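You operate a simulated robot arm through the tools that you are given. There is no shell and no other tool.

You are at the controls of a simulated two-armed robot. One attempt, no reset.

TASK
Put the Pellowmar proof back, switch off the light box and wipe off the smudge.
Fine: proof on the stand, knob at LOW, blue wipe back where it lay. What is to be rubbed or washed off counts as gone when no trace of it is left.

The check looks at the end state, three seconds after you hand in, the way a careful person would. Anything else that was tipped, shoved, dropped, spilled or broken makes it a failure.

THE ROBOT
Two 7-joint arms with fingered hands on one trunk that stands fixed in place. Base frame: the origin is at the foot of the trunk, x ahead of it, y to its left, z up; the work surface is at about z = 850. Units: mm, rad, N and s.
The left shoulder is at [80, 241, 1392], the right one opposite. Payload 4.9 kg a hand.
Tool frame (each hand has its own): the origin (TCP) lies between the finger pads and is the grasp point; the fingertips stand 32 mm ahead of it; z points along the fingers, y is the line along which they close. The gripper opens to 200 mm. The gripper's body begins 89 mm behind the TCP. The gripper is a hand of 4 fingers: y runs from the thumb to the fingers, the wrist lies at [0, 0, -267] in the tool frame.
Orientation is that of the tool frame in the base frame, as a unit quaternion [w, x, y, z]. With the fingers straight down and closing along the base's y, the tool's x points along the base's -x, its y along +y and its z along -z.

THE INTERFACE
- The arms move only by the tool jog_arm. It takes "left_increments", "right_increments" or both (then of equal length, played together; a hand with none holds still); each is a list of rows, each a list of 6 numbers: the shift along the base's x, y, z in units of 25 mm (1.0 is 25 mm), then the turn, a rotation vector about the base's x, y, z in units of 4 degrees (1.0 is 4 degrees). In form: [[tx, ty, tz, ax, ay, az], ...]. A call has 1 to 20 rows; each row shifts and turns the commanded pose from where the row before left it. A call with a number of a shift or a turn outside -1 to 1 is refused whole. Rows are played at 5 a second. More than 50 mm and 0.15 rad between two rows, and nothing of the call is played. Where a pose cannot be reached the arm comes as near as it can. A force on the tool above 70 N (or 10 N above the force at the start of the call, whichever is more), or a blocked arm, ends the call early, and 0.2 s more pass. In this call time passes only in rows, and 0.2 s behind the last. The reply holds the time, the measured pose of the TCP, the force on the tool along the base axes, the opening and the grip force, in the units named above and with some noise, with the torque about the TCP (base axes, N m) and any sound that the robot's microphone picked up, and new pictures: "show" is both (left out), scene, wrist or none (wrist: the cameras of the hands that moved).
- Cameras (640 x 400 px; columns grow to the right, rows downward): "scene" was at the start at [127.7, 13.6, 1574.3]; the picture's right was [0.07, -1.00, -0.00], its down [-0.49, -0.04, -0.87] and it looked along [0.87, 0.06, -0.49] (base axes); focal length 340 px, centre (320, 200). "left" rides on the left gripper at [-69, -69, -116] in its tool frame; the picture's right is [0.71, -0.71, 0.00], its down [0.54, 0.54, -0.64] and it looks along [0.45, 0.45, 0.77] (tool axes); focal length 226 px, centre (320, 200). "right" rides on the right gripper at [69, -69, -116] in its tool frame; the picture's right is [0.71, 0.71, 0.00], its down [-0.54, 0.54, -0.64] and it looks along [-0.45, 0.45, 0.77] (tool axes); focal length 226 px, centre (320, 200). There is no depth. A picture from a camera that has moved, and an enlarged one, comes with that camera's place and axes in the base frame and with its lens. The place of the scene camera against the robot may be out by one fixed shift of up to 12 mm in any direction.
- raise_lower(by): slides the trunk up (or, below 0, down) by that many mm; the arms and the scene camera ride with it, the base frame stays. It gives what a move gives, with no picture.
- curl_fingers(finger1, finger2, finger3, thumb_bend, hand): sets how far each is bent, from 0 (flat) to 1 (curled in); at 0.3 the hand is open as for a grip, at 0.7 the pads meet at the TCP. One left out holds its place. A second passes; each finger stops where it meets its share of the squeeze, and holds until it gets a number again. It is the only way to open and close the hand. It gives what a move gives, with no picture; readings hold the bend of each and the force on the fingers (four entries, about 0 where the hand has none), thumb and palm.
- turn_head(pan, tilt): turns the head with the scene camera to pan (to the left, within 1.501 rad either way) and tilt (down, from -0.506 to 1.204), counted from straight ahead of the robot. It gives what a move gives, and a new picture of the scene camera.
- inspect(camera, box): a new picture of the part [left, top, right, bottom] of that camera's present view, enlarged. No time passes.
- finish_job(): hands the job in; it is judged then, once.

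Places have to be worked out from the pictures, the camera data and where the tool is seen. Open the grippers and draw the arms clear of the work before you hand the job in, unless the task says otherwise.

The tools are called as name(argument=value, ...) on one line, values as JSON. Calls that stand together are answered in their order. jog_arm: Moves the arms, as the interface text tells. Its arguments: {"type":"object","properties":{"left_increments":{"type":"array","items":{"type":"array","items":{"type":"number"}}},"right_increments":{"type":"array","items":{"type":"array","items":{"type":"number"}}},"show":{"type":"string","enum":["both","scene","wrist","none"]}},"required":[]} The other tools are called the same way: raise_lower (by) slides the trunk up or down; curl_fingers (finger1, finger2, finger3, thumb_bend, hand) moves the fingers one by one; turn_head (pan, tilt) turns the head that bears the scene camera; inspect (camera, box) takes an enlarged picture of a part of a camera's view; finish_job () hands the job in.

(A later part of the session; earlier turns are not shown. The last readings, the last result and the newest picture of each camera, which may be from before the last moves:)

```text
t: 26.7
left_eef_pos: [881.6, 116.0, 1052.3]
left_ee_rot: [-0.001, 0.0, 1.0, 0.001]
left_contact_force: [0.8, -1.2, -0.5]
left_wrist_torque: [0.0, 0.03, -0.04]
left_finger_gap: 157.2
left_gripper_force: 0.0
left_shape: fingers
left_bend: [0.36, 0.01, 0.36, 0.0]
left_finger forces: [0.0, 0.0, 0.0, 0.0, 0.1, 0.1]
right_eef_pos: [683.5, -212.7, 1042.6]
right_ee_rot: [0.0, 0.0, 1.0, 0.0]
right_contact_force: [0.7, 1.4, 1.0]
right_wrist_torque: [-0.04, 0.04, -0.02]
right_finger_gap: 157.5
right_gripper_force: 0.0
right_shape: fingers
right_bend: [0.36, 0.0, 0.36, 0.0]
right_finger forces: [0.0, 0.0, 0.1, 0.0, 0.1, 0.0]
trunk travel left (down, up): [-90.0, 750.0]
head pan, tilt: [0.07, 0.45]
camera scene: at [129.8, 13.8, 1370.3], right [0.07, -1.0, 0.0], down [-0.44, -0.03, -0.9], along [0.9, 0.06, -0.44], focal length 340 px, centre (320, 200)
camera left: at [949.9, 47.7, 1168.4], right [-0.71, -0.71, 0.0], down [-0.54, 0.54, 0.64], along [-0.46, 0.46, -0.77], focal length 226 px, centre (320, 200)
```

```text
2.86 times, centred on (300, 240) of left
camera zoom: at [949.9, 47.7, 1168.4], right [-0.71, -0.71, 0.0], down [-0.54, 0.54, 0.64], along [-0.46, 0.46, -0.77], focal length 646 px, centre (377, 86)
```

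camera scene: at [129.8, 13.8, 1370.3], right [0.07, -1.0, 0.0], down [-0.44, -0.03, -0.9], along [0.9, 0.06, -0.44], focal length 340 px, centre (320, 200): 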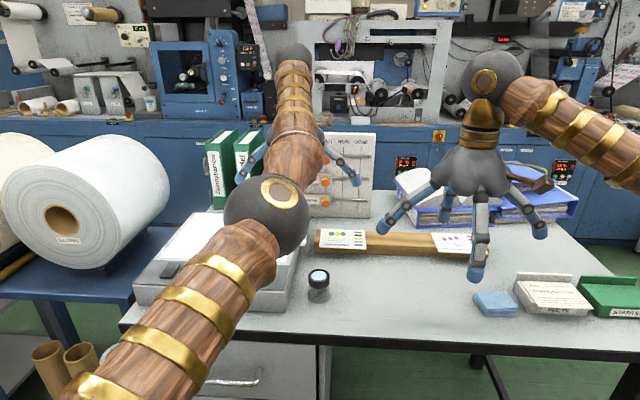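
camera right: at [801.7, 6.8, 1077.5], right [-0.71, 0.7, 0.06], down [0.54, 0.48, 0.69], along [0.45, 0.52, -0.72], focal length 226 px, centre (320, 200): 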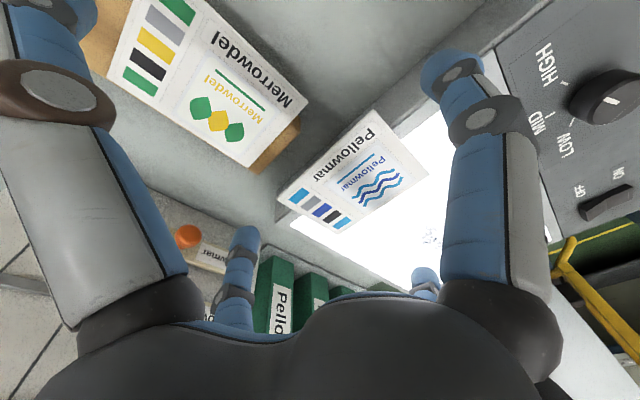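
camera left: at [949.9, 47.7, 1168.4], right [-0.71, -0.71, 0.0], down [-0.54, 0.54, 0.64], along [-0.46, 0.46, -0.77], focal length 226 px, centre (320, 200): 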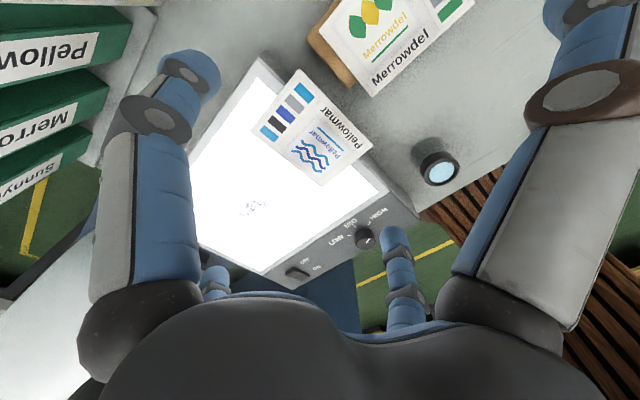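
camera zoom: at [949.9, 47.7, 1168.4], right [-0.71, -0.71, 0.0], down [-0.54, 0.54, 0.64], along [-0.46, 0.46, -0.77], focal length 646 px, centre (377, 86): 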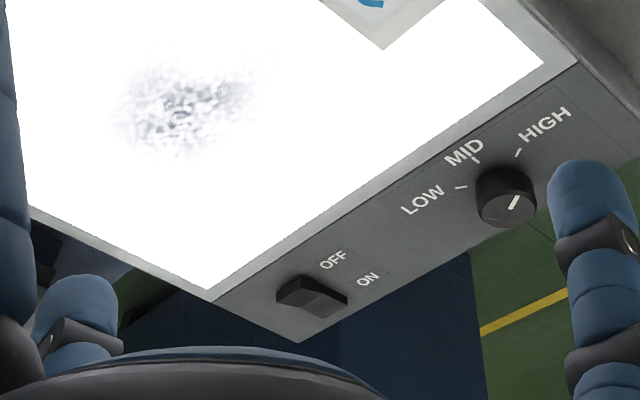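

Both views give card top z≈905, y 93.5–183.6 and x about 812–934 (centre ≈873). I'll zoom right in on the overhang and the box edge.

inspect(camera="left", box=[340, 130, 400, 170])

inspect(camera="left", box=[270, 50, 330, 90])

```text
10.00 times, centred on (370, 150) of left
camera zoom: at [949.9, 47.7, 1168.4], right [-0.71, -0.71, 0.0], down [-0.54, 0.54, 0.64], along [-0.46, 0.46, -0.77], focal length 2261 px, centre (-180, 700)
```

zoom: 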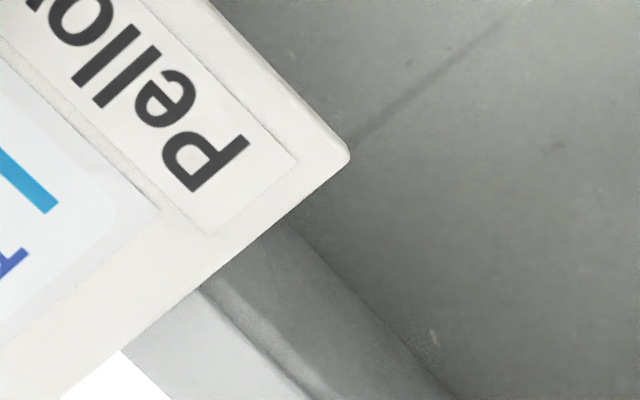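

```text
10.00 times, centred on (300, 70) of left
camera zoom: at [949.9, 47.7, 1168.4], right [-0.71, -0.71, 0.0], down [-0.54, 0.54, 0.64], along [-0.46, 0.46, -0.77], focal length 2261 px, centre (520, 1500)
```

zoom: 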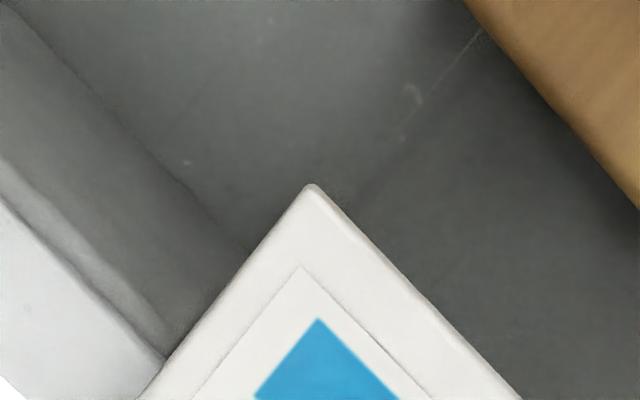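

The overhang is about 25 mm (card edge y≈93.5, box edge ≈118), so fingers centred at y≈103 will fit. I'll descend partway with the left hand and look.

jog_arm(left_increments=[[-0.17, -0.26, -0.8, 0, 0, 0], [-0.17, -0.26, -0.8, 0, 0, 0], [0, 0, -0.8, 0, 0, 0], [0, 0, -0.8, 0, 0, 0], [0, 0, -0.8, 0, 0, 0], [0, 0, -0.3, 0, 0, 0]], show="both")

inspect(camera="left", box=[120, 0, 440, 220])

```text
t: 28.1
left_eef_pos: [874.1, 101.6, 945.0]
left_ee_rot: [0.001, 0.001, 1.0, 0.0]
left_contact_force: [0.2, -0.1, 0.5]
left_wrist_torque: [-0.01, 0.02, 0.02]
left_finger_gap: 157.3
left_gripper_force: 0.1
left_shape: fingers
left_bend: [0.36, 0.01, 0.36, 0.0]
left_finger forces: [0.0, 0.1, 0.0, 0.0, 0.0, 0.0]
right_eef_pos: [683.3, -213.2, 1044.2]
right_ee_rot: [0.0, 0.0, 1.0, 0.0]
right_contact_force: [-0.4, 1.0, 1.2]
right_wrist_torque: [-0.02, -0.02, 0.01]
right_finger_gap: 157.6
right_gripper_force: 0.1
right_shape: fingers
right_bend: [0.36, 0.0, 0.36, 0.0]
right_finger forces: [0.0, 0.0, 0.1, 0.1, 0.1, 0.0]
trunk travel left (down, up): [-90.0, 750.0]
head pan, tilt: [0.07, 0.45]
camera scene: at [129.0, 13.4, 1370.5], right [0.07, -1.0, 0.0], down [-0.43, -0.03, -0.9], along [0.9, 0.06, -0.44], focal length 340 px, centre (320, 200)
camera left: at [941.9, 33.1, 1060.8], right [-0.71, -0.71, 0.0], down [-0.54, 0.54, 0.64], along [-0.45, 0.46, -0.77], focal length 226 px, centre (320, 200)
```

scene: 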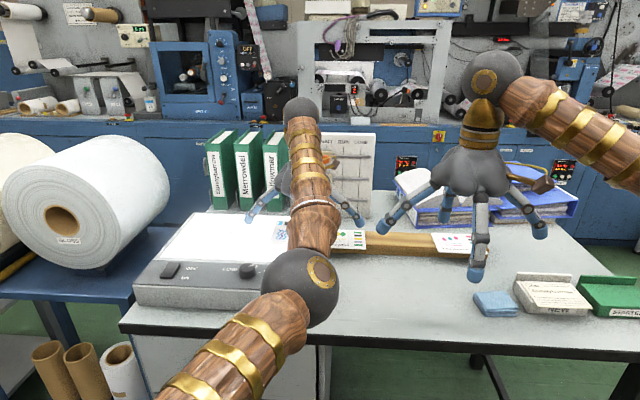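
left: 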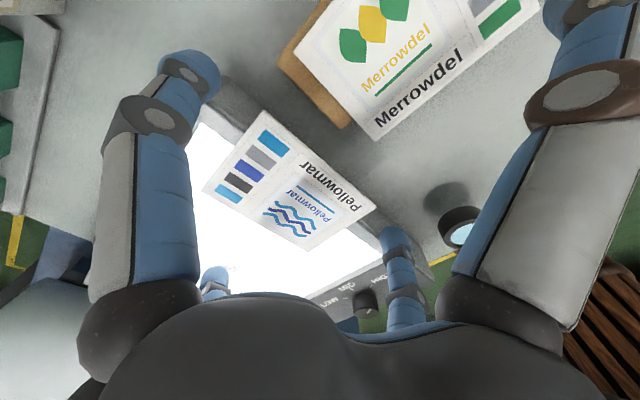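

```text
1.82 times, centred on (280, 110) of left
camera zoom: at [941.9, 33.1, 1060.8], right [-0.71, -0.71, 0.0], down [-0.54, 0.54, 0.64], along [-0.45, 0.46, -0.77], focal length 411 px, centre (393, 364)
```

zoom: 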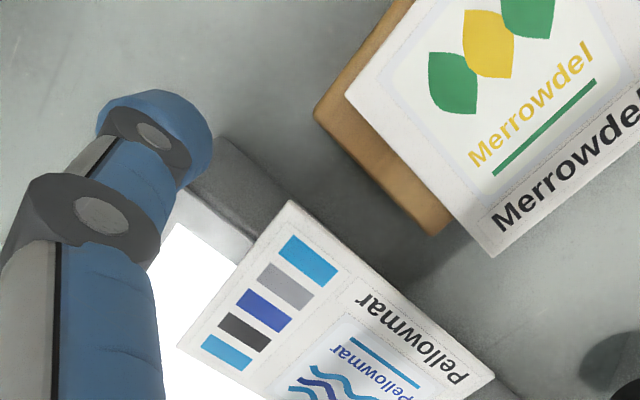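

The fingers straddle the card with margin. I'll descend the last 20 mm and then close finger1 and finger3 on the card's ends.

jog_arm(left_increments=[[0, 0.04, -0.4, 0, 0, 0], [0, 0, -0.3, 0, 0, 0], [0, 0, -0.1, 0, 0, 0]], show="none")

inspect(camera="left", box=[120, 0, 440, 220])

```text
t: 28.9
left_eef_pos: [872.3, 103.0, 924.7]
left_ee_rot: [0.0, 0.0, 1.0, 0.001]
left_contact_force: [-0.6, 0.8, 0.1]
left_wrist_torque: [-0.05, 0.02, 0.01]
left_finger_gap: 157.7
left_gripper_force: 0.0
left_shape: fingers
left_bend: [0.36, 0.01, 0.36, 0.0]
left_finger forces: [0.0, 0.1, 0.0, 0.0, 0.0, 0.1]
right_eef_pos: [681.8, -215.4, 1044.3]
right_ee_rot: [-0.001, 0.0, 1.0, -0.001]
right_contact_force: [-0.5, -0.9, 0.1]
right_wrist_torque: [0.0, 0.04, -0.02]
right_finger_gap: 157.8
right_gripper_force: 0.0
right_shape: fingers
right_bend: [0.36, 0.0, 0.36, 0.0]
right_finger forces: [0.0, 0.1, 0.0, 0.0, 0.0, 0.0]
trunk travel left (down, up): [-90.0, 750.0]
head pan, tilt: [0.07, 0.45]
```

```text
1.82 times, centred on (280, 110) of left
camera zoom: at [941.5, 34.8, 1040.6], right [-0.71, -0.71, 0.0], down [-0.54, 0.54, 0.64], along [-0.45, 0.46, -0.77], focal length 411 px, centre (393, 364)
```

zoom: 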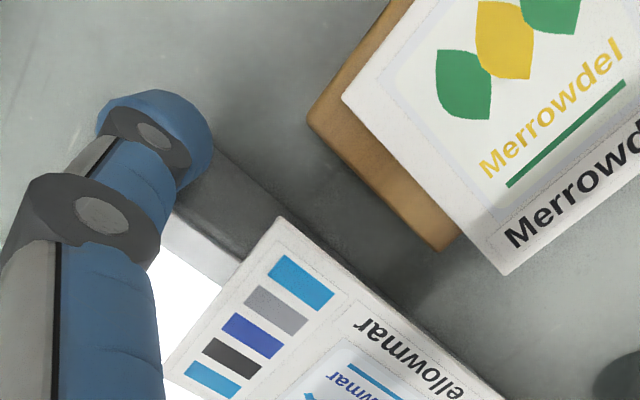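

There's no contact, so I'll close slowly on the card.

curl_fingers(hand="left", finger1=0.43, finger3=0.43)

inspect(camera="left", box=[120, 0, 440, 270])

```text
t: 29.9
left_eef_pos: [873.2, 102.7, 923.7]
left_ee_rot: [0.001, 0.0, 1.0, 0.002]
left_contact_force: [-0.6, 0.3, -0.3]
left_wrist_torque: [-0.02, -0.02, 0.0]
left_finger_gap: 149.2
left_gripper_force: 0.1
left_shape: fingers
left_bend: [0.43, 0.01, 0.43, 0.0]
left_finger forces: [0.0, 0.1, 0.0, 0.0, 0.1, 0.1]
right_eef_pos: [682.4, -213.6, 1043.3]
right_ee_rot: [0.001, 0.001, 1.0, 0.0]
right_contact_force: [0.1, -0.2, -0.1]
right_wrist_torque: [-0.03, 0.03, 0.01]
right_finger_gap: 157.4
right_gripper_force: 0.0
right_shape: fingers
right_bend: [0.36, 0.0, 0.36, 0.0]
right_finger forces: [0.1, 0.0, 0.0, 0.0, 0.0, 0.0]
trunk travel left (down, up): [-90.0, 750.0]
head pan, tilt: [0.07, 0.45]
```

```text
1.48 times, centred on (280, 135) of left
camera zoom: at [941.5, 34.8, 1040.9], right [-0.71, -0.71, 0.0], down [-0.54, 0.54, 0.64], along [-0.45, 0.46, -0.77], focal length 335 px, centre (379, 296)
```

zoom: 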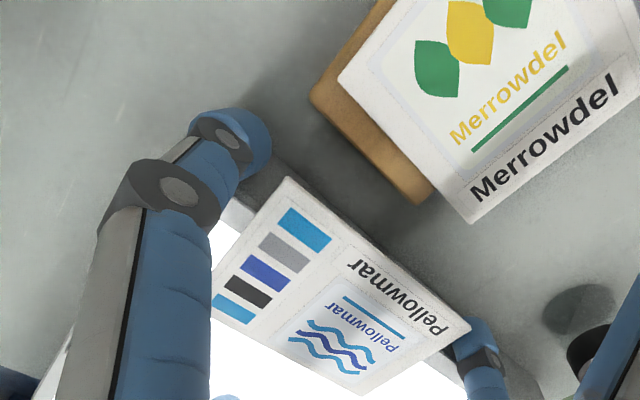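

The near finger is almost at the card and the far one has a small gap left. I'll close until both meet the squeeze.

curl_fingers(hand="left", finger1=0.5, finger3=0.5)

inspect(camera="left", box=[120, 0, 440, 270])

```text
t: 30.9
left_eef_pos: [874.1, 103.5, 923.3]
left_ee_rot: [0.001, 0.0, 1.0, 0.001]
left_contact_force: [0.7, -0.3, -0.4]
left_wrist_torque: [0.04, -0.05, 0.0]
left_finger_gap: 143.1
left_gripper_force: 2.0
left_shape: fingers
left_bend: [0.49, 0.01, 0.49, 0.0]
left_finger forces: [1.9, 0.0, 2.0, 0.0, 0.1, 0.0]
right_eef_pos: [683.6, -214.4, 1043.7]
right_ee_rot: [-0.001, 0.0, 1.0, 0.0]
right_contact_force: [0.5, -0.2, -1.1]
right_wrist_torque: [0.01, 0.0, 0.02]
right_finger_gap: 157.4
right_gripper_force: 0.2
right_shape: fingers
right_bend: [0.36, 0.0, 0.36, 0.0]
right_finger forces: [0.0, 0.0, 0.1, 0.1, 0.0, 0.1]
trunk travel left (down, up): [-90.0, 750.0]
head pan, tilt: [0.07, 0.45]
```

```text
1.48 times, centred on (280, 135) of left
camera zoom: at [941.5, 34.8, 1040.9], right [-0.71, -0.71, 0.0], down [-0.54, 0.54, 0.64], along [-0.45, 0.46, -0.77], focal length 335 px, centre (379, 296)
```

zoom: 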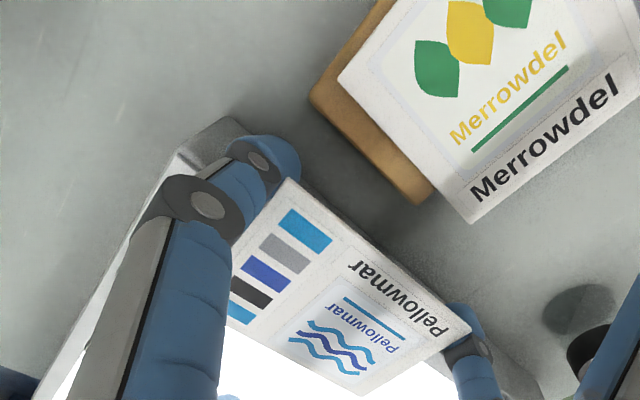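

Both fingers are in contact at about 2 N. I'll increase the squeeze a bit before lifting.

curl_fingers(hand="left", finger1=0.58, finger3=0.58)

```text
t: 31.9
left_eef_pos: [873.4, 103.9, 924.4]
left_ee_rot: [0.001, 0.0, 1.0, 0.001]
left_contact_force: [-0.4, 0.7, 0.3]
left_wrist_torque: [-0.03, -0.03, -0.01]
left_finger_gap: 142.3
left_gripper_force: 6.3
left_shape: fingers
left_bend: [0.5, 0.01, 0.5, 0.0]
left_finger forces: [6.8, 0.0, 6.8, 0.0, 0.1, 0.0]
right_eef_pos: [682.1, -214.9, 1044.7]
right_ee_rot: [-0.001, 0.0, 1.0, 0.0]
right_contact_force: [-0.1, -0.5, 1.0]
right_wrist_torque: [-0.05, 0.02, 0.01]
right_finger_gap: 157.8
right_gripper_force: 0.0
right_shape: fingers
right_bend: [0.36, 0.0, 0.36, 0.0]
right_finger forces: [0.0, 0.1, 0.0, 0.0, 0.0, 0.1]
trunk travel left (down, up): [-90.0, 750.0]
head pan, tilt: [0.07, 0.45]
```

The grip is 6.8 N on each finger. I'll lift 15 mm slowly and check that the card stays level.

jog_arm(left_increments=[[0, 0, 0.1, 0, 0, 0], [0, 0, 0.1, 0, 0, 0], [0, 0, 0.2, 0, 0, 0], [0, 0, 0.2, 0, 0, 0]], show="both")

inspect(camera="left", box=[120, 0, 440, 270])

inspect(camera="scene", box=[230, 190, 370, 280])

```text
t: 32.9
left_eef_pos: [872.8, 103.2, 941.4]
left_ee_rot: [-0.001, 0.0, 1.0, 0.001]
left_contact_force: [-0.1, 0.3, -0.7]
left_wrist_torque: [-0.03, 0.02, 0.0]
left_finger_gap: 142.2
left_gripper_force: 6.6
left_shape: fingers
left_bend: [0.5, 0.01, 0.5, 0.0]
left_finger forces: [6.9, 0.0, 6.7, 0.0, 0.0, 0.1]
right_eef_pos: [681.7, -214.1, 1044.7]
right_ee_rot: [0.0, 0.001, 1.0, 0.0]
right_contact_force: [-0.1, -0.2, -0.1]
right_wrist_torque: [0.01, -0.01, 0.0]
right_finger_gap: 157.8
right_gripper_force: 0.0
right_shape: fingers
right_bend: [0.36, 0.0, 0.36, 0.0]
right_finger forces: [0.0, 0.0, 0.0, 0.1, 0.1, 0.0]
trunk travel left (down, up): [-90.0, 750.0]
head pan, tilt: [0.07, 0.45]
camera scene: at [128.9, 13.5, 1370.4], right [0.07, -1.0, 0.0], down [-0.43, -0.03, -0.9], along [0.9, 0.06, -0.44], focal length 340 px, centre (320, 200)
camera left: at [941.9, 34.6, 1057.5], right [-0.71, -0.71, 0.0], down [-0.54, 0.54, 0.64], along [-0.45, 0.46, -0.77], focal length 226 px, centre (320, 200)
```

scene: 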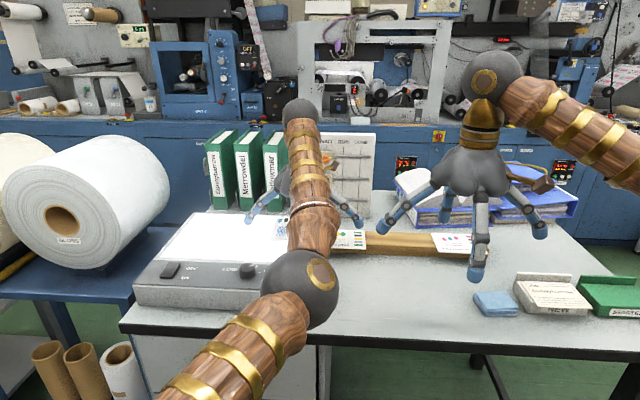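
left: 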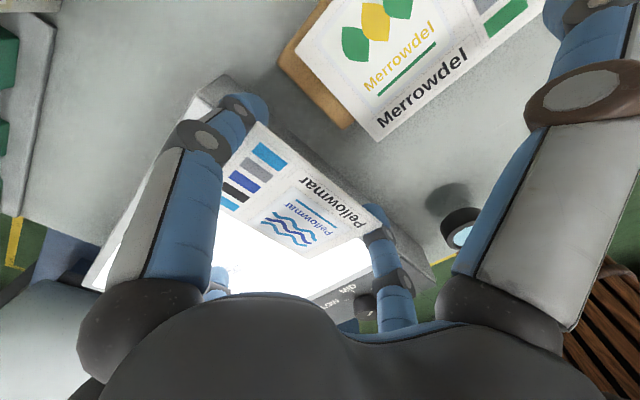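

```text
1.48 times, centred on (280, 135) of left
camera zoom: at [941.9, 34.6, 1057.5], right [-0.71, -0.71, 0.0], down [-0.54, 0.54, 0.64], along [-0.45, 0.46, -0.77], focal length 335 px, centre (379, 296)
```

zoom: 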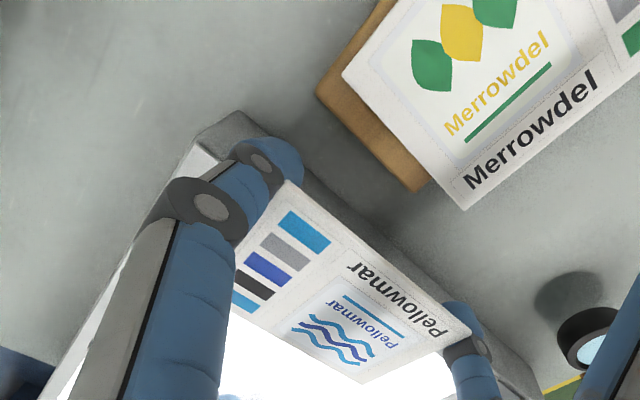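

```text
4.44 times, centred on (300, 235) of scene
camera zoom: at [128.9, 13.5, 1370.4], right [0.07, -1.0, 0.0], down [-0.43, -0.03, -0.9], along [0.9, 0.06, -0.44], focal length 1512 px, centre (409, 44)
```

zoom: 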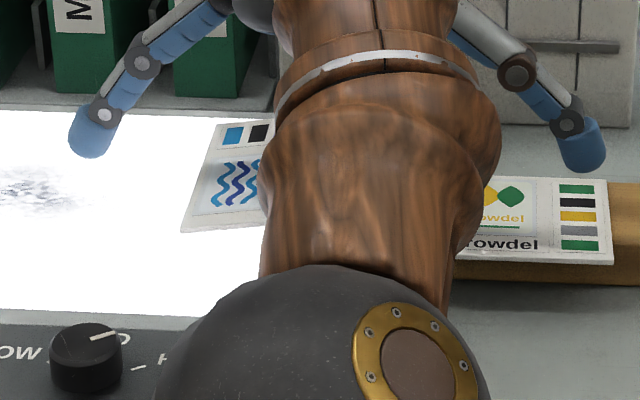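

The card is lifted clear, with about a 5° droop on the unsupported side, which a matching hand tilt can cancel at the rail. I'll try carrying it all the way with the left hand. First the right arm moves out of the left arm's path.

jog_arm(right_increments=[[-0.3, -0.9, 0.3, 0, 0, 0], [-0.3, -0.9, 0.3, 0, 0, 0], [-0.3, -0.9, 0.3, 0, 0, 0], [-0.3, -0.9, 0.3, 0, 0, 0], [-0.3, -0.9, 0.3, 0, 0, 0], [-0.3, -0.9, 0.3, 0, 0, 0], [-0.3, -0.9, 0.3, 0, 0, 0], [-0.3, -0.9, 0.3, 0, 0, 0], [-0.3, -0.9, 0, 0, 0, 0], [-0.3, -0.9, 0, 0, 0, 0], [-0.3, -0.9, 0, 0, 0, 0], [-0.3, -0.9, 0, 0, 0, 0]], left_increments=[[0, 0, 0.2, 0, 0, 0], [0, 0, 0.2, 0, 0, 0], [0, 0, 0.2, 0, 0, 0], [0, 0, 0.2, 0, 0, 0], [0, 0, 0.2, 0, 0, 0], [0, 0, 0.2, 0, 0, 0], [0, 0, 0.2, 0, 0, 0], [0, 0, 0.2, 0, 0, 0], [0, 0, 0.2, 0, 0, 0], [0, 0, 0.2, 0, 0, 0], [0, 0, 0, 0, 0, 0], [0, 0, 0, 0, 0, 0]], show="both")

```text
t: 35.5
left_eef_pos: [874.2, 103.1, 991.1]
left_ee_rot: [-0.001, 0.0, 1.0, 0.001]
left_contact_force: [-0.1, -0.4, 0.1]
left_wrist_torque: [-0.02, -0.03, 0.0]
left_finger_gap: 142.2
left_gripper_force: 7.1
left_shape: fingers
left_bend: [0.5, 0.01, 0.5, 0.0]
left_finger forces: [6.8, 0.0, 6.8, 0.0, 0.0, 0.0]
right_eef_pos: [593.6, -484.5, 1104.0]
right_ee_rot: [0.0, -0.001, 1.0, 0.0]
right_contact_force: [0.2, -0.3, 0.4]
right_wrist_torque: [-0.03, -0.04, -0.01]
right_finger_gap: 157.6
right_gripper_force: 0.1
right_shape: fingers
right_bend: [0.36, 0.0, 0.36, 0.0]
right_finger forces: [0.0, 0.1, 0.0, 0.0, 0.1, 0.0]
trunk travel left (down, up): [-90.0, 750.0]
head pan, tilt: [0.07, 0.45]
camera scene: at [128.3, 12.8, 1370.5], right [0.07, -1.0, 0.0], down [-0.43, -0.03, -0.9], along [0.9, 0.06, -0.44], focal length 340 px, centre (320, 200)
camera right: at [524.3, -555.4, 1220.0], right [-0.71, 0.71, 0.0], down [0.54, 0.54, 0.64], along [0.45, 0.45, -0.77], focal length 226 px, centre (320, 200)
camera left: at [942.0, 34.7, 1107.5], right [-0.71, -0.71, 0.0], down [-0.54, 0.54, 0.64], along [-0.45, 0.46, -0.77], focal length 226 px, centre (320, 200)
```

scene: 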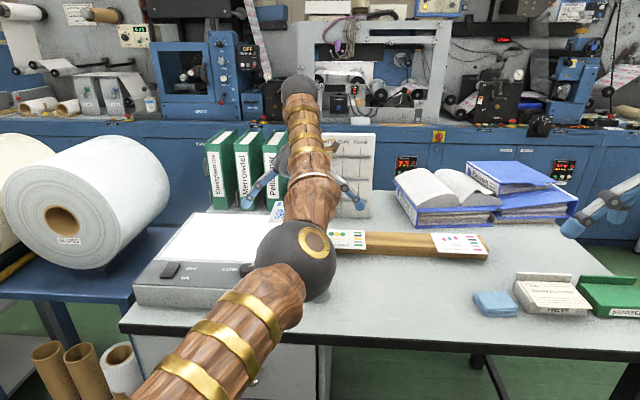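
right: 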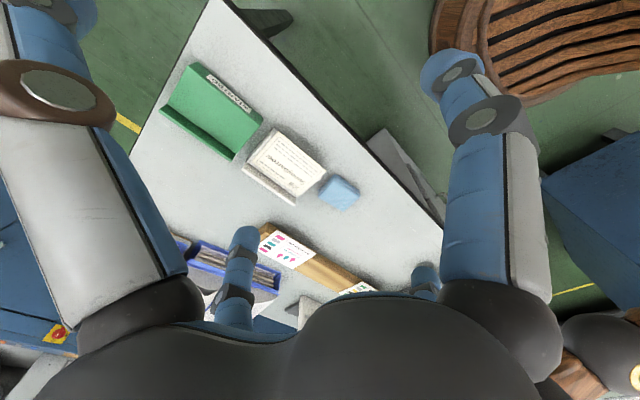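
left: 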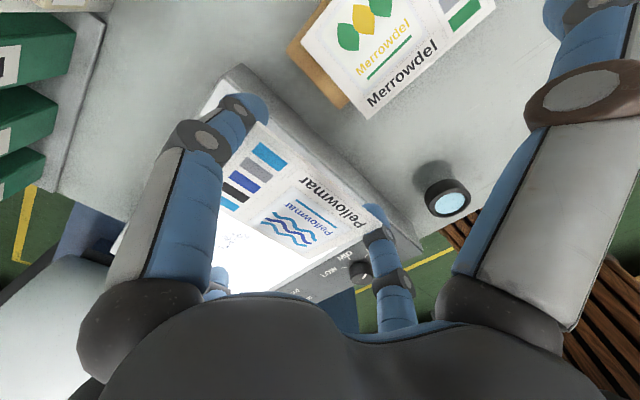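

The grip is steady. I'll now carry the card to the right while turning it clockwise, keeping it pulled back to x≈800 for reach.

jog_arm(left_increments=[[-0.15, -0.5, 0, 0, 0, -1], [-0.15, -0.5, 0, 0, 0, -1], [-0.15, -0.5, 0, 0, 0, -1], [-0.15, -0.5, 0, 0, 0, -1], [-0.15, -0.5, 0, 0, 0, -1], [-0.15, -0.5, 0, 0, 0, -1], [-0.15, -0.5, 0, 0, 0, -1], [-0.15, -0.5, 0, 0, 0, -1], [-0.15, -0.5, 0, 0, 0, -1], [-0.15, -0.5, 0, 0, 0, -1], [-0.15, -0.5, 0, 0, 0, -1], [-0.15, -0.5, 0, 0, 0, -1], [-0.15, -0.5, 0, 0, 0, -1], [-0.15, -0.5, 0, 0, 0, -1], [-0.15, -0.5, 0, 0, 0, -1], [-0.15, -0.5, 0, 0, 0, -1], [-0.15, -0.5, 0, 0, 0, -1], [-0.15, -0.5, 0, 0, 0, -1], [-0.15, -0.5, 0, 0, 0, -1], [-0.15, -0.5, 0, 0, 0, -1]], show="both")

```text
t: 39.7
left_eef_pos: [798.2, -148.7, 991.7]
left_ee_rot: [0.0, 0.643, 0.765, 0.001]
left_contact_force: [0.4, -0.7, 0.2]
left_wrist_torque: [0.0, -0.01, -0.02]
left_finger_gap: 142.6
left_gripper_force: 6.6
left_shape: fingers
left_bend: [0.5, 0.01, 0.5, 0.0]
left_finger forces: [6.9, 0.0, 6.8, 0.1, 0.0, 0.0]
right_eef_pos: [592.9, -485.3, 1104.3]
right_ee_rot: [0.0, 0.0, 1.0, -0.001]
right_contact_force: [-0.6, -0.5, -0.8]
right_wrist_torque: [0.0, -0.01, -0.02]
right_finger_gap: 157.6
right_gripper_force: 0.1
right_shape: fingers
right_bend: [0.36, 0.0, 0.36, 0.0]
right_finger forces: [0.0, 0.0, 0.0, 0.0, 0.0, 0.0]
trunk travel left (down, up): [-90.0, 750.0]
head pan, tilt: [0.07, 0.45]
camera scene: at [128.8, 13.0, 1370.4], right [0.07, -1.0, 0.0], down [-0.43, -0.03, -0.9], along [0.9, 0.06, -0.44], focal length 340 px, centre (320, 200)
camera left: at [741.6, -226.8, 1106.9], right [-0.82, 0.58, 0.0], down [0.44, 0.63, 0.64], along [0.37, 0.53, -0.77], focal length 226 px, centre (320, 200)
```

scene: 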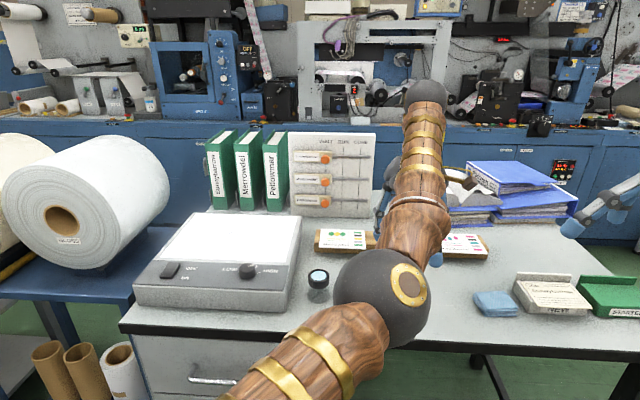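
left: 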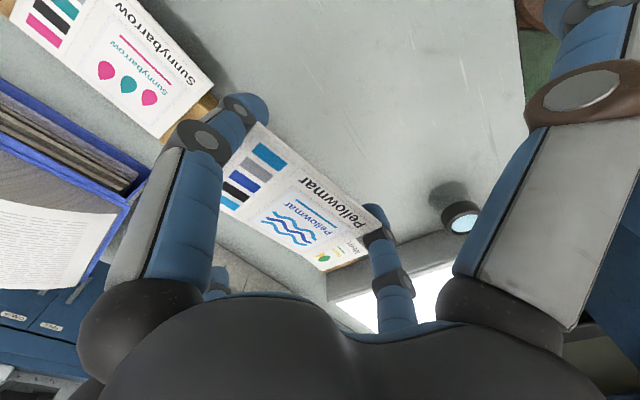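

The turn is nearly complete. I'll finish the last 10° of yaw, tilt −5.3° about y to level the drooping card, and advance toward x≈859.

jog_arm(left_increments=[[0, 0, 0, 0, 0, -0.84], [0, 0, 0, 0, 0, -0.83], [0, -0.05, 0, 0, 0, -0.83], [0, -0.05, 0, 0, -0.67, 0], [0, 0, 0, 0, -0.66, 0], [0.6, 0, 0, 0, 0, 0], [0.6, 0, 0, 0, 0, 0], [0.6, 0, 0, 0, 0, 0], [0.6, 0, -0.4, 0, 0, 0]], show="both")

inspect(camera="left", box=[120, 0, 440, 280])

inspect(camera="scene", box=[300, 190, 500, 320])

```text
t: 41.7
left_eef_pos: [854.2, -149.0, 979.2]
left_ee_rot: [0.033, 0.706, 0.707, 0.033]
left_contact_force: [-0.1, -0.1, -0.1]
left_wrist_torque: [0.02, 0.01, 0.04]
left_finger_gap: 142.2
left_gripper_force: 7.5
left_shape: fingers
left_bend: [0.5, 0.01, 0.5, 0.0]
left_finger forces: [6.7, 0.0, 6.8, 0.0, 0.0, 0.0]
left hand out of reach, approached as far as the arm can: row 9
right_eef_pos: [595.1, -486.3, 1103.7]
right_ee_rot: [-0.001, 0.0, 1.0, 0.0]
right_contact_force: [0.5, 0.7, 0.3]
right_wrist_torque: [0.02, 0.01, 0.0]
right_finger_gap: 157.7
right_gripper_force: 0.1
right_shape: fingers
right_bend: [0.36, 0.0, 0.36, 0.0]
right_finger forces: [0.0, 0.0, 0.0, 0.0, 0.0, 0.0]
trunk travel left (down, up): [-90.0, 750.0]
head pan, tilt: [0.07, 0.45]
camera scene: at [129.4, 13.6, 1370.3], right [0.07, -1.0, 0.0], down [-0.43, -0.03, -0.9], along [0.9, 0.06, -0.44], focal length 340 px, centre (320, 200)
camera left: at [774.6, -216.9, 1089.2], right [-0.7, 0.71, -0.07], down [0.48, 0.54, 0.69], along [0.52, 0.45, -0.72], focal length 226 px, centre (320, 200)
```

scene: 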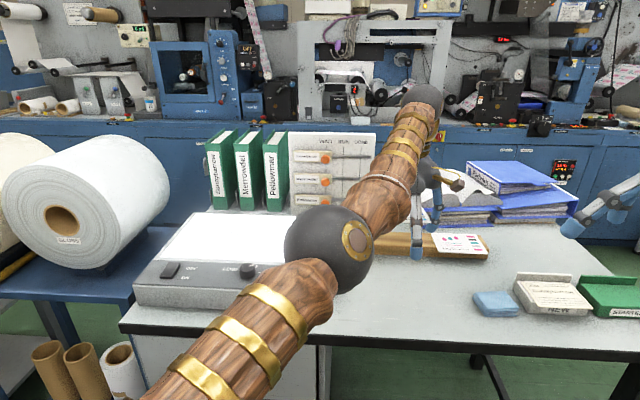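
left: 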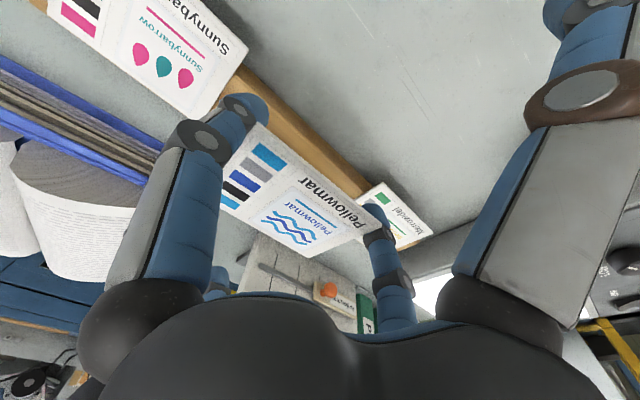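

```text
1.43 times, centred on (280, 140) of left
camera zoom: at [774.6, -216.9, 1089.2], right [-0.7, 0.71, -0.07], down [0.48, 0.54, 0.69], along [0.52, 0.45, -0.72], focal length 323 px, centre (377, 286)
```

zoom: 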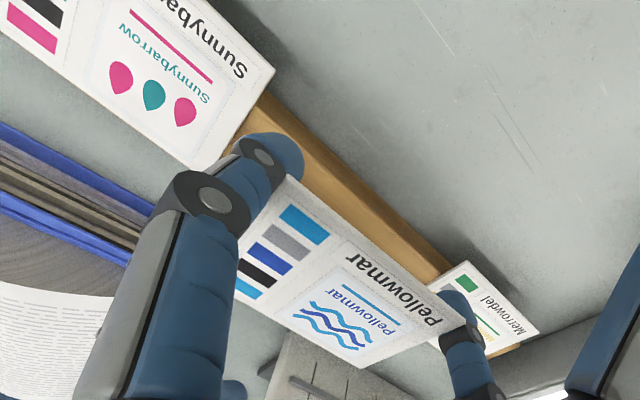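

```text
3.08 times, centred on (400, 255) of scene
camera zoom: at [129.4, 13.6, 1370.3], right [0.07, -1.0, 0.0], down [-0.43, -0.03, -0.9], along [0.9, 0.06, -0.44], focal length 1047 px, centre (74, 31)
```

zoom: 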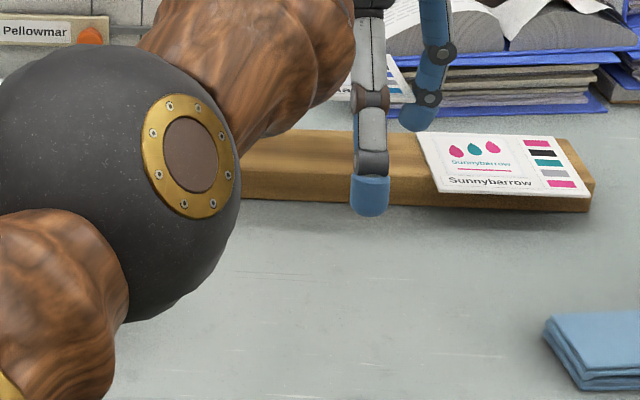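

I'm only about 4 mm short radially, and lowering brings the wrist toward shoulder level, which helps. I'll descend to z≈925 over the slot and check alignment.

jog_arm(left_increments=[[0, 0, -0.6, 0, 0, 0], [0, 0, -0.6, 0, 0, 0], [0, 0, -0.6, 0, 0, 0], [0, 0, -0.4, 0, 0, 0]], show="wrist")

inspect(camera="left", box=[120, 0, 440, 280])

inspect(camera="scene", box=[300, 190, 500, 320])

inspect(camera="right", box=[220, 180, 460, 320])

```text
t: 42.7
left_eef_pos: [853.8, -148.7, 924.9]
left_ee_rot: [0.034, 0.707, 0.706, 0.033]
left_contact_force: [0.2, -0.5, -0.5]
left_wrist_torque: [0.0, 0.01, 0.0]
left_finger_gap: 142.2
left_gripper_force: 7.0
left_shape: fingers
left_bend: [0.5, 0.01, 0.5, 0.0]
left_finger forces: [6.8, 0.1, 6.8, 0.0, 0.0, 0.1]
right_eef_pos: [594.6, -485.1, 1103.1]
right_ee_rot: [-0.001, 0.001, 1.0, 0.0]
right_contact_force: [-0.4, 0.1, -0.4]
right_wrist_torque: [0.03, 0.0, -0.04]
right_finger_gap: 157.3
right_gripper_force: 0.0
right_shape: fingers
right_bend: [0.36, 0.0, 0.36, 0.0]
right_finger forces: [0.1, 0.0, 0.0, 0.1, 0.1, 0.0]
trunk travel left (down, up): [-90.0, 750.0]
head pan, tilt: [0.07, 0.45]
camera left: at [774.5, -216.7, 1033.8], right [-0.7, 0.71, -0.07], down [0.48, 0.54, 0.69], along [0.52, 0.45, -0.72], focal length 226 px, centre (320, 200)
```

left: 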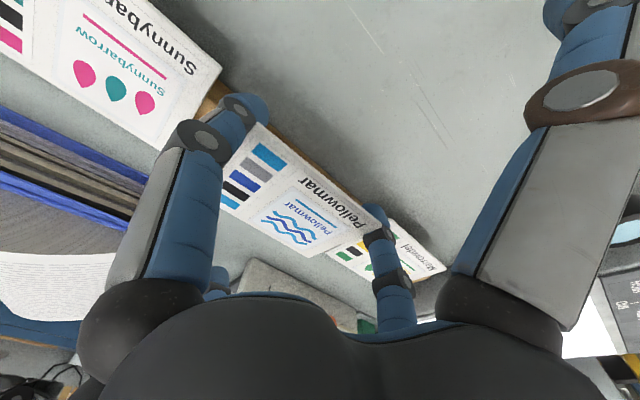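

```text
1.43 times, centred on (280, 140) of left
camera zoom: at [774.5, -216.7, 1033.8], right [-0.7, 0.71, -0.07], down [0.48, 0.54, 0.69], along [0.52, 0.45, -0.72], focal length 323 px, centre (377, 286)
```

zoom: 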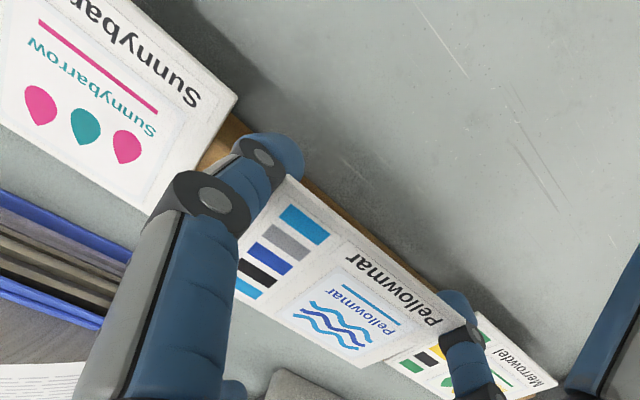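

```text
3.08 times, centred on (400, 255) of scene
camera zoom: at [129.2, 13.3, 1370.4], right [0.07, -1.0, 0.0], down [-0.43, -0.03, -0.9], along [0.9, 0.06, -0.44], focal length 1047 px, centre (74, 31)
```

zoom: 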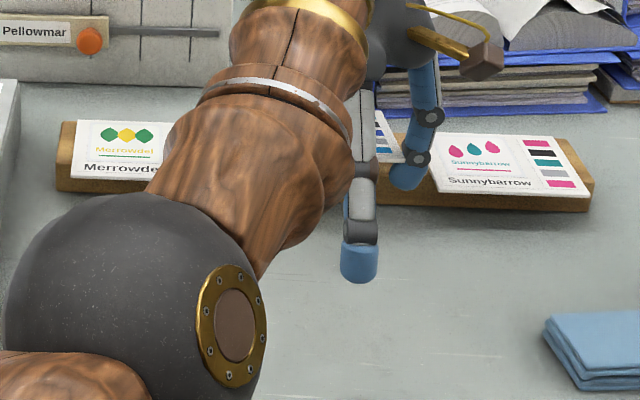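

```text
2.67 times, centred on (340, 250) of right
camera zoom: at [525.1, -554.8, 1219.8], right [-0.71, 0.71, 0.0], down [0.54, 0.54, 0.64], along [0.45, 0.45, -0.77], focal length 603 px, centre (267, 67)
```

zoom: 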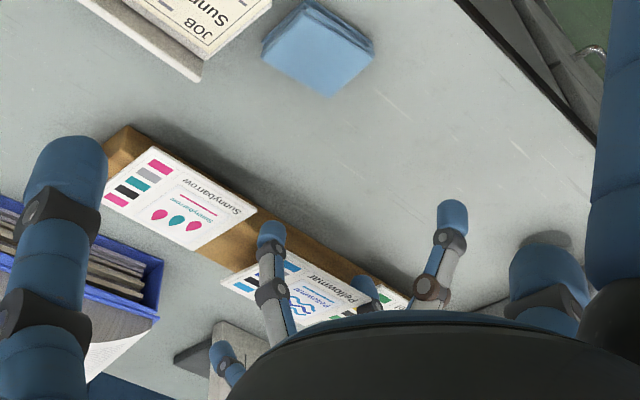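

The card is nearly level, and its front edge is at about x 846, so I need ~4 mm more forward and 2 mm right. I'll nudge that way and lower to just above the rail.

jog_arm(left_increments=[[0.13, -0.08, -0.2, 0, 0, 0], [0.04, 0, -0.3, 0, -0.25, 0], [0, 0, -0.2, 0, 0, 0]], show="none")

inspect(camera="left", box=[120, 0, 440, 280])

inspect(camera="right", box=[280, 240, 400, 320])

```text
t: 43.5
left_eef_pos: [857.9, -149.8, 908.7]
left_ee_rot: [0.039, 0.705, 0.707, 0.04]
left_contact_force: [-0.3, -0.1, -0.1]
left_wrist_torque: [-0.01, -0.01, 0.01]
left_finger_gap: 142.4
left_gripper_force: 7.0
left_shape: fingers
left_bend: [0.5, 0.01, 0.5, 0.0]
left_finger forces: [6.7, 0.1, 6.8, 0.0, 0.1, 0.0]
right_eef_pos: [594.8, -485.0, 1104.0]
right_ee_rot: [0.0, 0.0, 1.0, 0.0]
right_contact_force: [-0.9, 0.3, 0.4]
right_wrist_torque: [-0.02, 0.01, 0.0]
right_finger_gap: 157.5
right_gripper_force: 0.1
right_shape: fingers
right_bend: [0.36, 0.0, 0.36, 0.0]
right_finger forces: [0.1, 0.0, 0.1, 0.1, 0.1, 0.0]
trunk travel left (down, up): [-90.0, 750.0]
head pan, tilt: [0.07, 0.45]
```

```text
1.43 times, centred on (280, 140) of left
camera zoom: at [776.4, -218.2, 1015.9], right [-0.7, 0.71, -0.08], down [0.47, 0.54, 0.7], along [0.54, 0.45, -0.71], focal length 323 px, centre (377, 286)
```

zoom: 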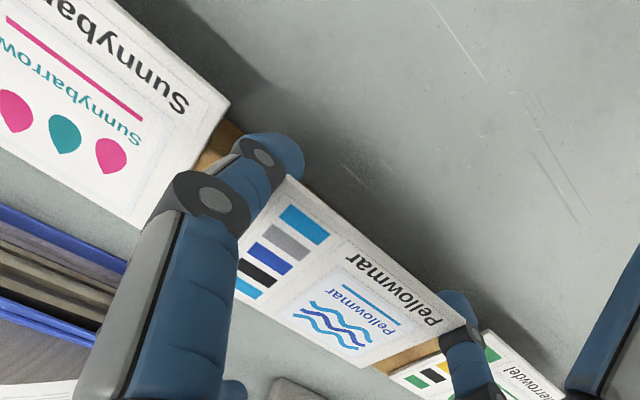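

```text
5.00 times, centred on (340, 280) of right
camera zoom: at [524.9, -554.6, 1220.1], right [-0.71, 0.71, 0.0], down [0.54, 0.54, 0.64], along [0.45, 0.45, -0.77], focal length 1130 px, centre (220, -200)
```

zoom: 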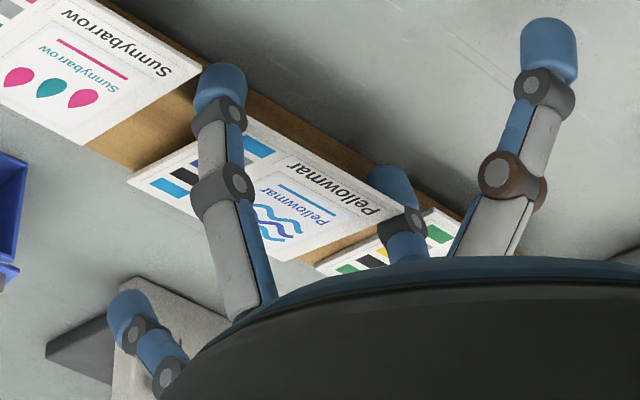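

Alignment looks right. I'll lower gently and watch the vertical force.

jog_arm(left_increments=[[0, 0, -0.12, 0, 0, 0], [0, 0, -0.12, 0, 0, 0], [0, 0, -0.06, 0, 0, 0]], show="none")

inspect(camera="left", box=[120, 0, 440, 280])

inspect(camera="right", box=[280, 240, 400, 320])

```text
t: 44.3
left_eef_pos: [858.1, -149.8, 900.9]
left_ee_rot: [0.039, 0.706, 0.706, 0.039]
left_contact_force: [-0.2, 0.2, 0.3]
left_wrist_torque: [0.01, -0.02, -0.02]
left_finger_gap: 142.3
left_gripper_force: 6.8
left_shape: fingers
left_bend: [0.5, 0.01, 0.5, 0.0]
left_finger forces: [6.8, 0.0, 6.9, 0.0, 0.0, 0.0]
right_eef_pos: [593.5, -485.3, 1104.0]
right_ee_rot: [0.0, 0.0, 1.0, 0.0]
right_contact_force: [-0.3, 0.7, -0.4]
right_wrist_torque: [-0.02, -0.02, -0.01]
right_finger_gap: 157.6
right_gripper_force: 0.0
right_shape: fingers
right_bend: [0.36, 0.0, 0.36, 0.0]
right_finger forces: [0.1, 0.1, 0.0, 0.0, 0.0, 0.0]
trunk travel left (down, up): [-90.0, 750.0]
head pan, tilt: [0.07, 0.45]
```

```text
1.43 times, centred on (280, 140) of left
camera zoom: at [776.5, -218.0, 1008.3], right [-0.7, 0.71, -0.08], down [0.47, 0.54, 0.7], along [0.54, 0.45, -0.71], focal length 323 px, centre (377, 286)
```

zoom: 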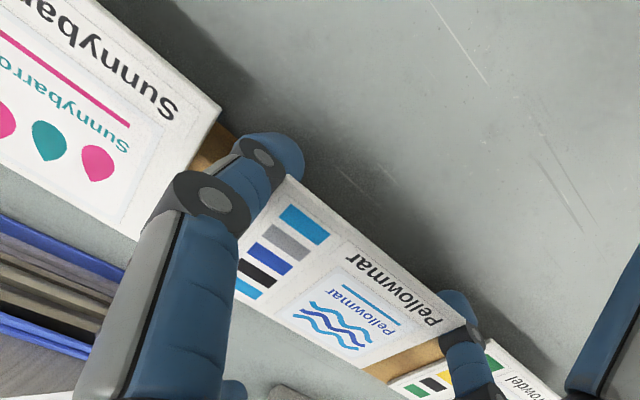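

```text
5.00 times, centred on (340, 280) of right
camera zoom: at [524.8, -554.8, 1220.0], right [-0.71, 0.71, 0.0], down [0.54, 0.54, 0.64], along [0.45, 0.45, -0.77], focal length 1130 px, centre (220, -200)
```

zoom: 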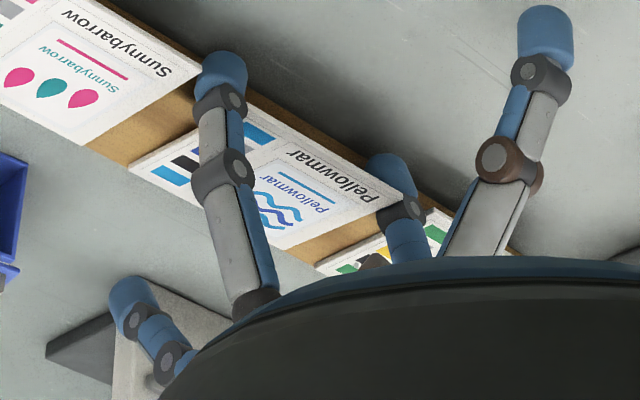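

Still free (no load). I'll keep going 1 mm at a time.

jog_arm(left_increments=[[0, 0, -0.04, 0, 0, 0], [0, 0, -0.04, 0, 0, 0], [0, 0, -0.04, 0, 0, 0]], show="none")

inspect(camera="left", box=[200, 90, 400, 260])

```text
t: 45.1
left_eef_pos: [858.0, -151.2, 896.6]
left_ee_rot: [0.04, 0.706, 0.706, 0.039]
left_contact_force: [0.2, 0.2, -0.4]
left_wrist_torque: [-0.03, -0.03, -0.01]
left_finger_gap: 142.2
left_gripper_force: 6.6
left_shape: fingers
left_bend: [0.5, 0.01, 0.5, 0.0]
left_finger forces: [6.8, 0.0, 6.8, 0.0, 0.0, 0.1]
right_eef_pos: [593.7, -484.7, 1103.8]
right_ee_rot: [0.0, 0.0, 1.0, -0.001]
right_contact_force: [-0.2, 0.3, -0.4]
right_wrist_torque: [0.0, 0.02, -0.03]
right_finger_gap: 157.6
right_gripper_force: 0.0
right_shape: fingers
right_bend: [0.36, 0.0, 0.36, 0.0]
right_finger forces: [0.0, 0.0, 0.1, 0.0, 0.0, 0.1]
trunk travel left (down, up): [-90.0, 750.0]
head pan, tilt: [0.07, 0.45]
```

```text
2.35 times, centred on (300, 175) of left
camera zoom: at [776.6, -218.9, 1005.5], right [-0.7, 0.71, -0.08], down [0.47, 0.54, 0.7], along [0.54, 0.45, -0.71], focal length 532 px, centre (367, 259)
```

zoom: 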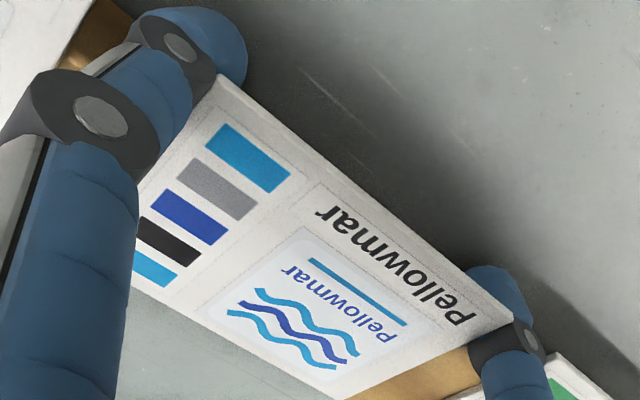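

Still nothing at 896.6, so I'll continue down another 3 mm.

jog_arm(left_increments=[[0, 0, -0.04, 0, 0, 0], [0, 0, -0.04, 0, 0, 0], [0, 0, -0.04, 0, 0, 0]], show="none")

inspect(camera="left", box=[200, 90, 400, 260])

inspect(camera="right", box=[280, 240, 400, 320])

```text
t: 45.9
left_eef_pos: [857.8, -149.8, 894.1]
left_ee_rot: [0.039, 0.706, 0.706, 0.038]
left_contact_force: [-0.8, 0.1, -0.1]
left_wrist_torque: [0.03, 0.03, -0.02]
left_finger_gap: 142.3
left_gripper_force: 6.7
left_shape: fingers
left_bend: [0.5, 0.01, 0.5, 0.0]
left_finger forces: [6.7, 0.1, 6.7, 0.1, 0.0, 0.0]
right_eef_pos: [594.0, -484.7, 1103.5]
right_ee_rot: [0.0, -0.001, 1.0, 0.0]
right_contact_force: [0.2, -0.3, -0.4]
right_wrist_torque: [0.02, -0.02, -0.02]
right_finger_gap: 157.4
right_gripper_force: 0.0
right_shape: fingers
right_bend: [0.36, 0.0, 0.36, 0.0]
right_finger forces: [0.0, 0.0, 0.0, 0.0, 0.1, 0.0]
trunk travel left (down, up): [-90.0, 750.0]
head pan, tilt: [0.07, 0.45]
```

```text
2.35 times, centred on (300, 175) of left
camera zoom: at [776.4, -218.1, 1002.2], right [-0.7, 0.71, -0.08], down [0.47, 0.54, 0.7], along [0.54, 0.45, -0.71], focal length 532 px, centre (367, 259)
```

zoom: 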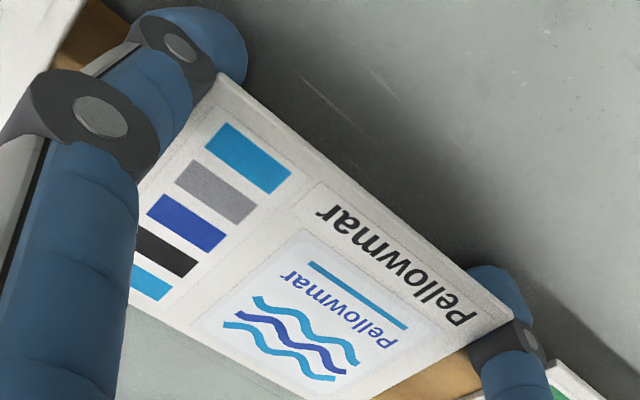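

```text
5.00 times, centred on (340, 280) of right
camera zoom: at [524.8, -554.7, 1220.0], right [-0.71, 0.71, 0.0], down [0.54, 0.54, 0.64], along [0.45, 0.45, -0.77], focal length 1130 px, centre (220, -200)
```

zoom: 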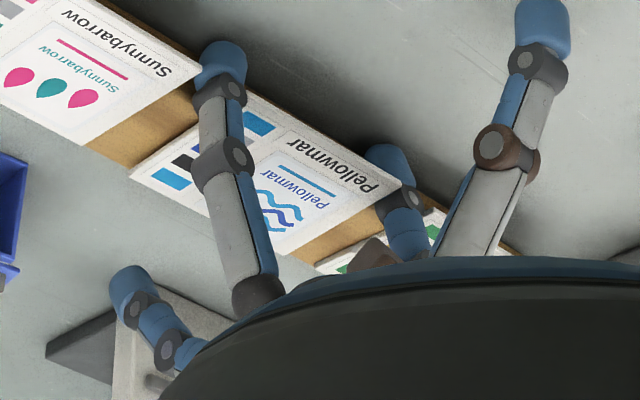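

The card's back edge has touched the rail and the card is leveling in the grip. I'll lower a little more until the force shows a full seat.

jog_arm(left_increments=[[0, 0, -0.04, 0, 0, 0], [0, 0, -0.04, 0, 0, 0]], show="none")

inspect(camera="left", box=[200, 120, 400, 280])

inspect(camera="right", box=[280, 240, 400, 320])

```text
t: 46.5
left_eef_pos: [857.0, -150.4, 892.9]
left_ee_rot: [0.04, 0.707, 0.706, 0.039]
left_contact_force: [-0.8, -0.1, 6.8]
left_wrist_torque: [-0.02, -0.01, 0.01]
left_finger_gap: 142.6
left_gripper_force: 9.7
left_shape: fingers
left_bend: [0.5, 0.01, 0.5, 0.0]
left_finger forces: [9.4, 0.0, 9.5, 0.0, 0.0, 0.0]
right_eef_pos: [592.9, -484.8, 1104.6]
right_ee_rot: [0.0, 0.0, 1.0, 0.0]
right_contact_force: [-0.2, -0.2, 0.4]
right_wrist_torque: [0.02, -0.01, 0.03]
right_finger_gap: 157.6
right_gripper_force: 0.1
right_shape: fingers
right_bend: [0.36, 0.0, 0.36, 0.0]
right_finger forces: [0.0, 0.0, 0.0, 0.0, 0.0, 0.0]
trunk travel left (down, up): [-90.0, 750.0]
head pan, tilt: [0.07, 0.45]
```

```text
2.50 times, centred on (300, 200) of left
camera zoom: at [775.8, -218.0, 1001.2], right [-0.7, 0.71, -0.08], down [0.47, 0.54, 0.7], along [0.54, 0.45, -0.71], focal length 565 px, centre (370, 200)
```

zoom: 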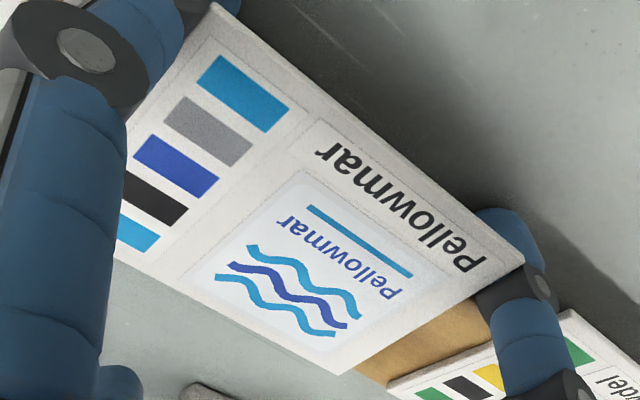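

```text
5.00 times, centred on (340, 280) of right
camera zoom: at [524.1, -554.7, 1220.5], right [-0.71, 0.71, 0.0], down [0.54, 0.54, 0.64], along [0.45, 0.45, -0.77], focal length 1130 px, centre (220, -200)
```

zoom: 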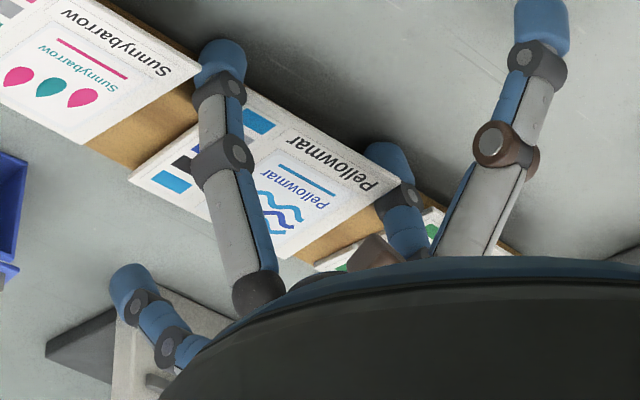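

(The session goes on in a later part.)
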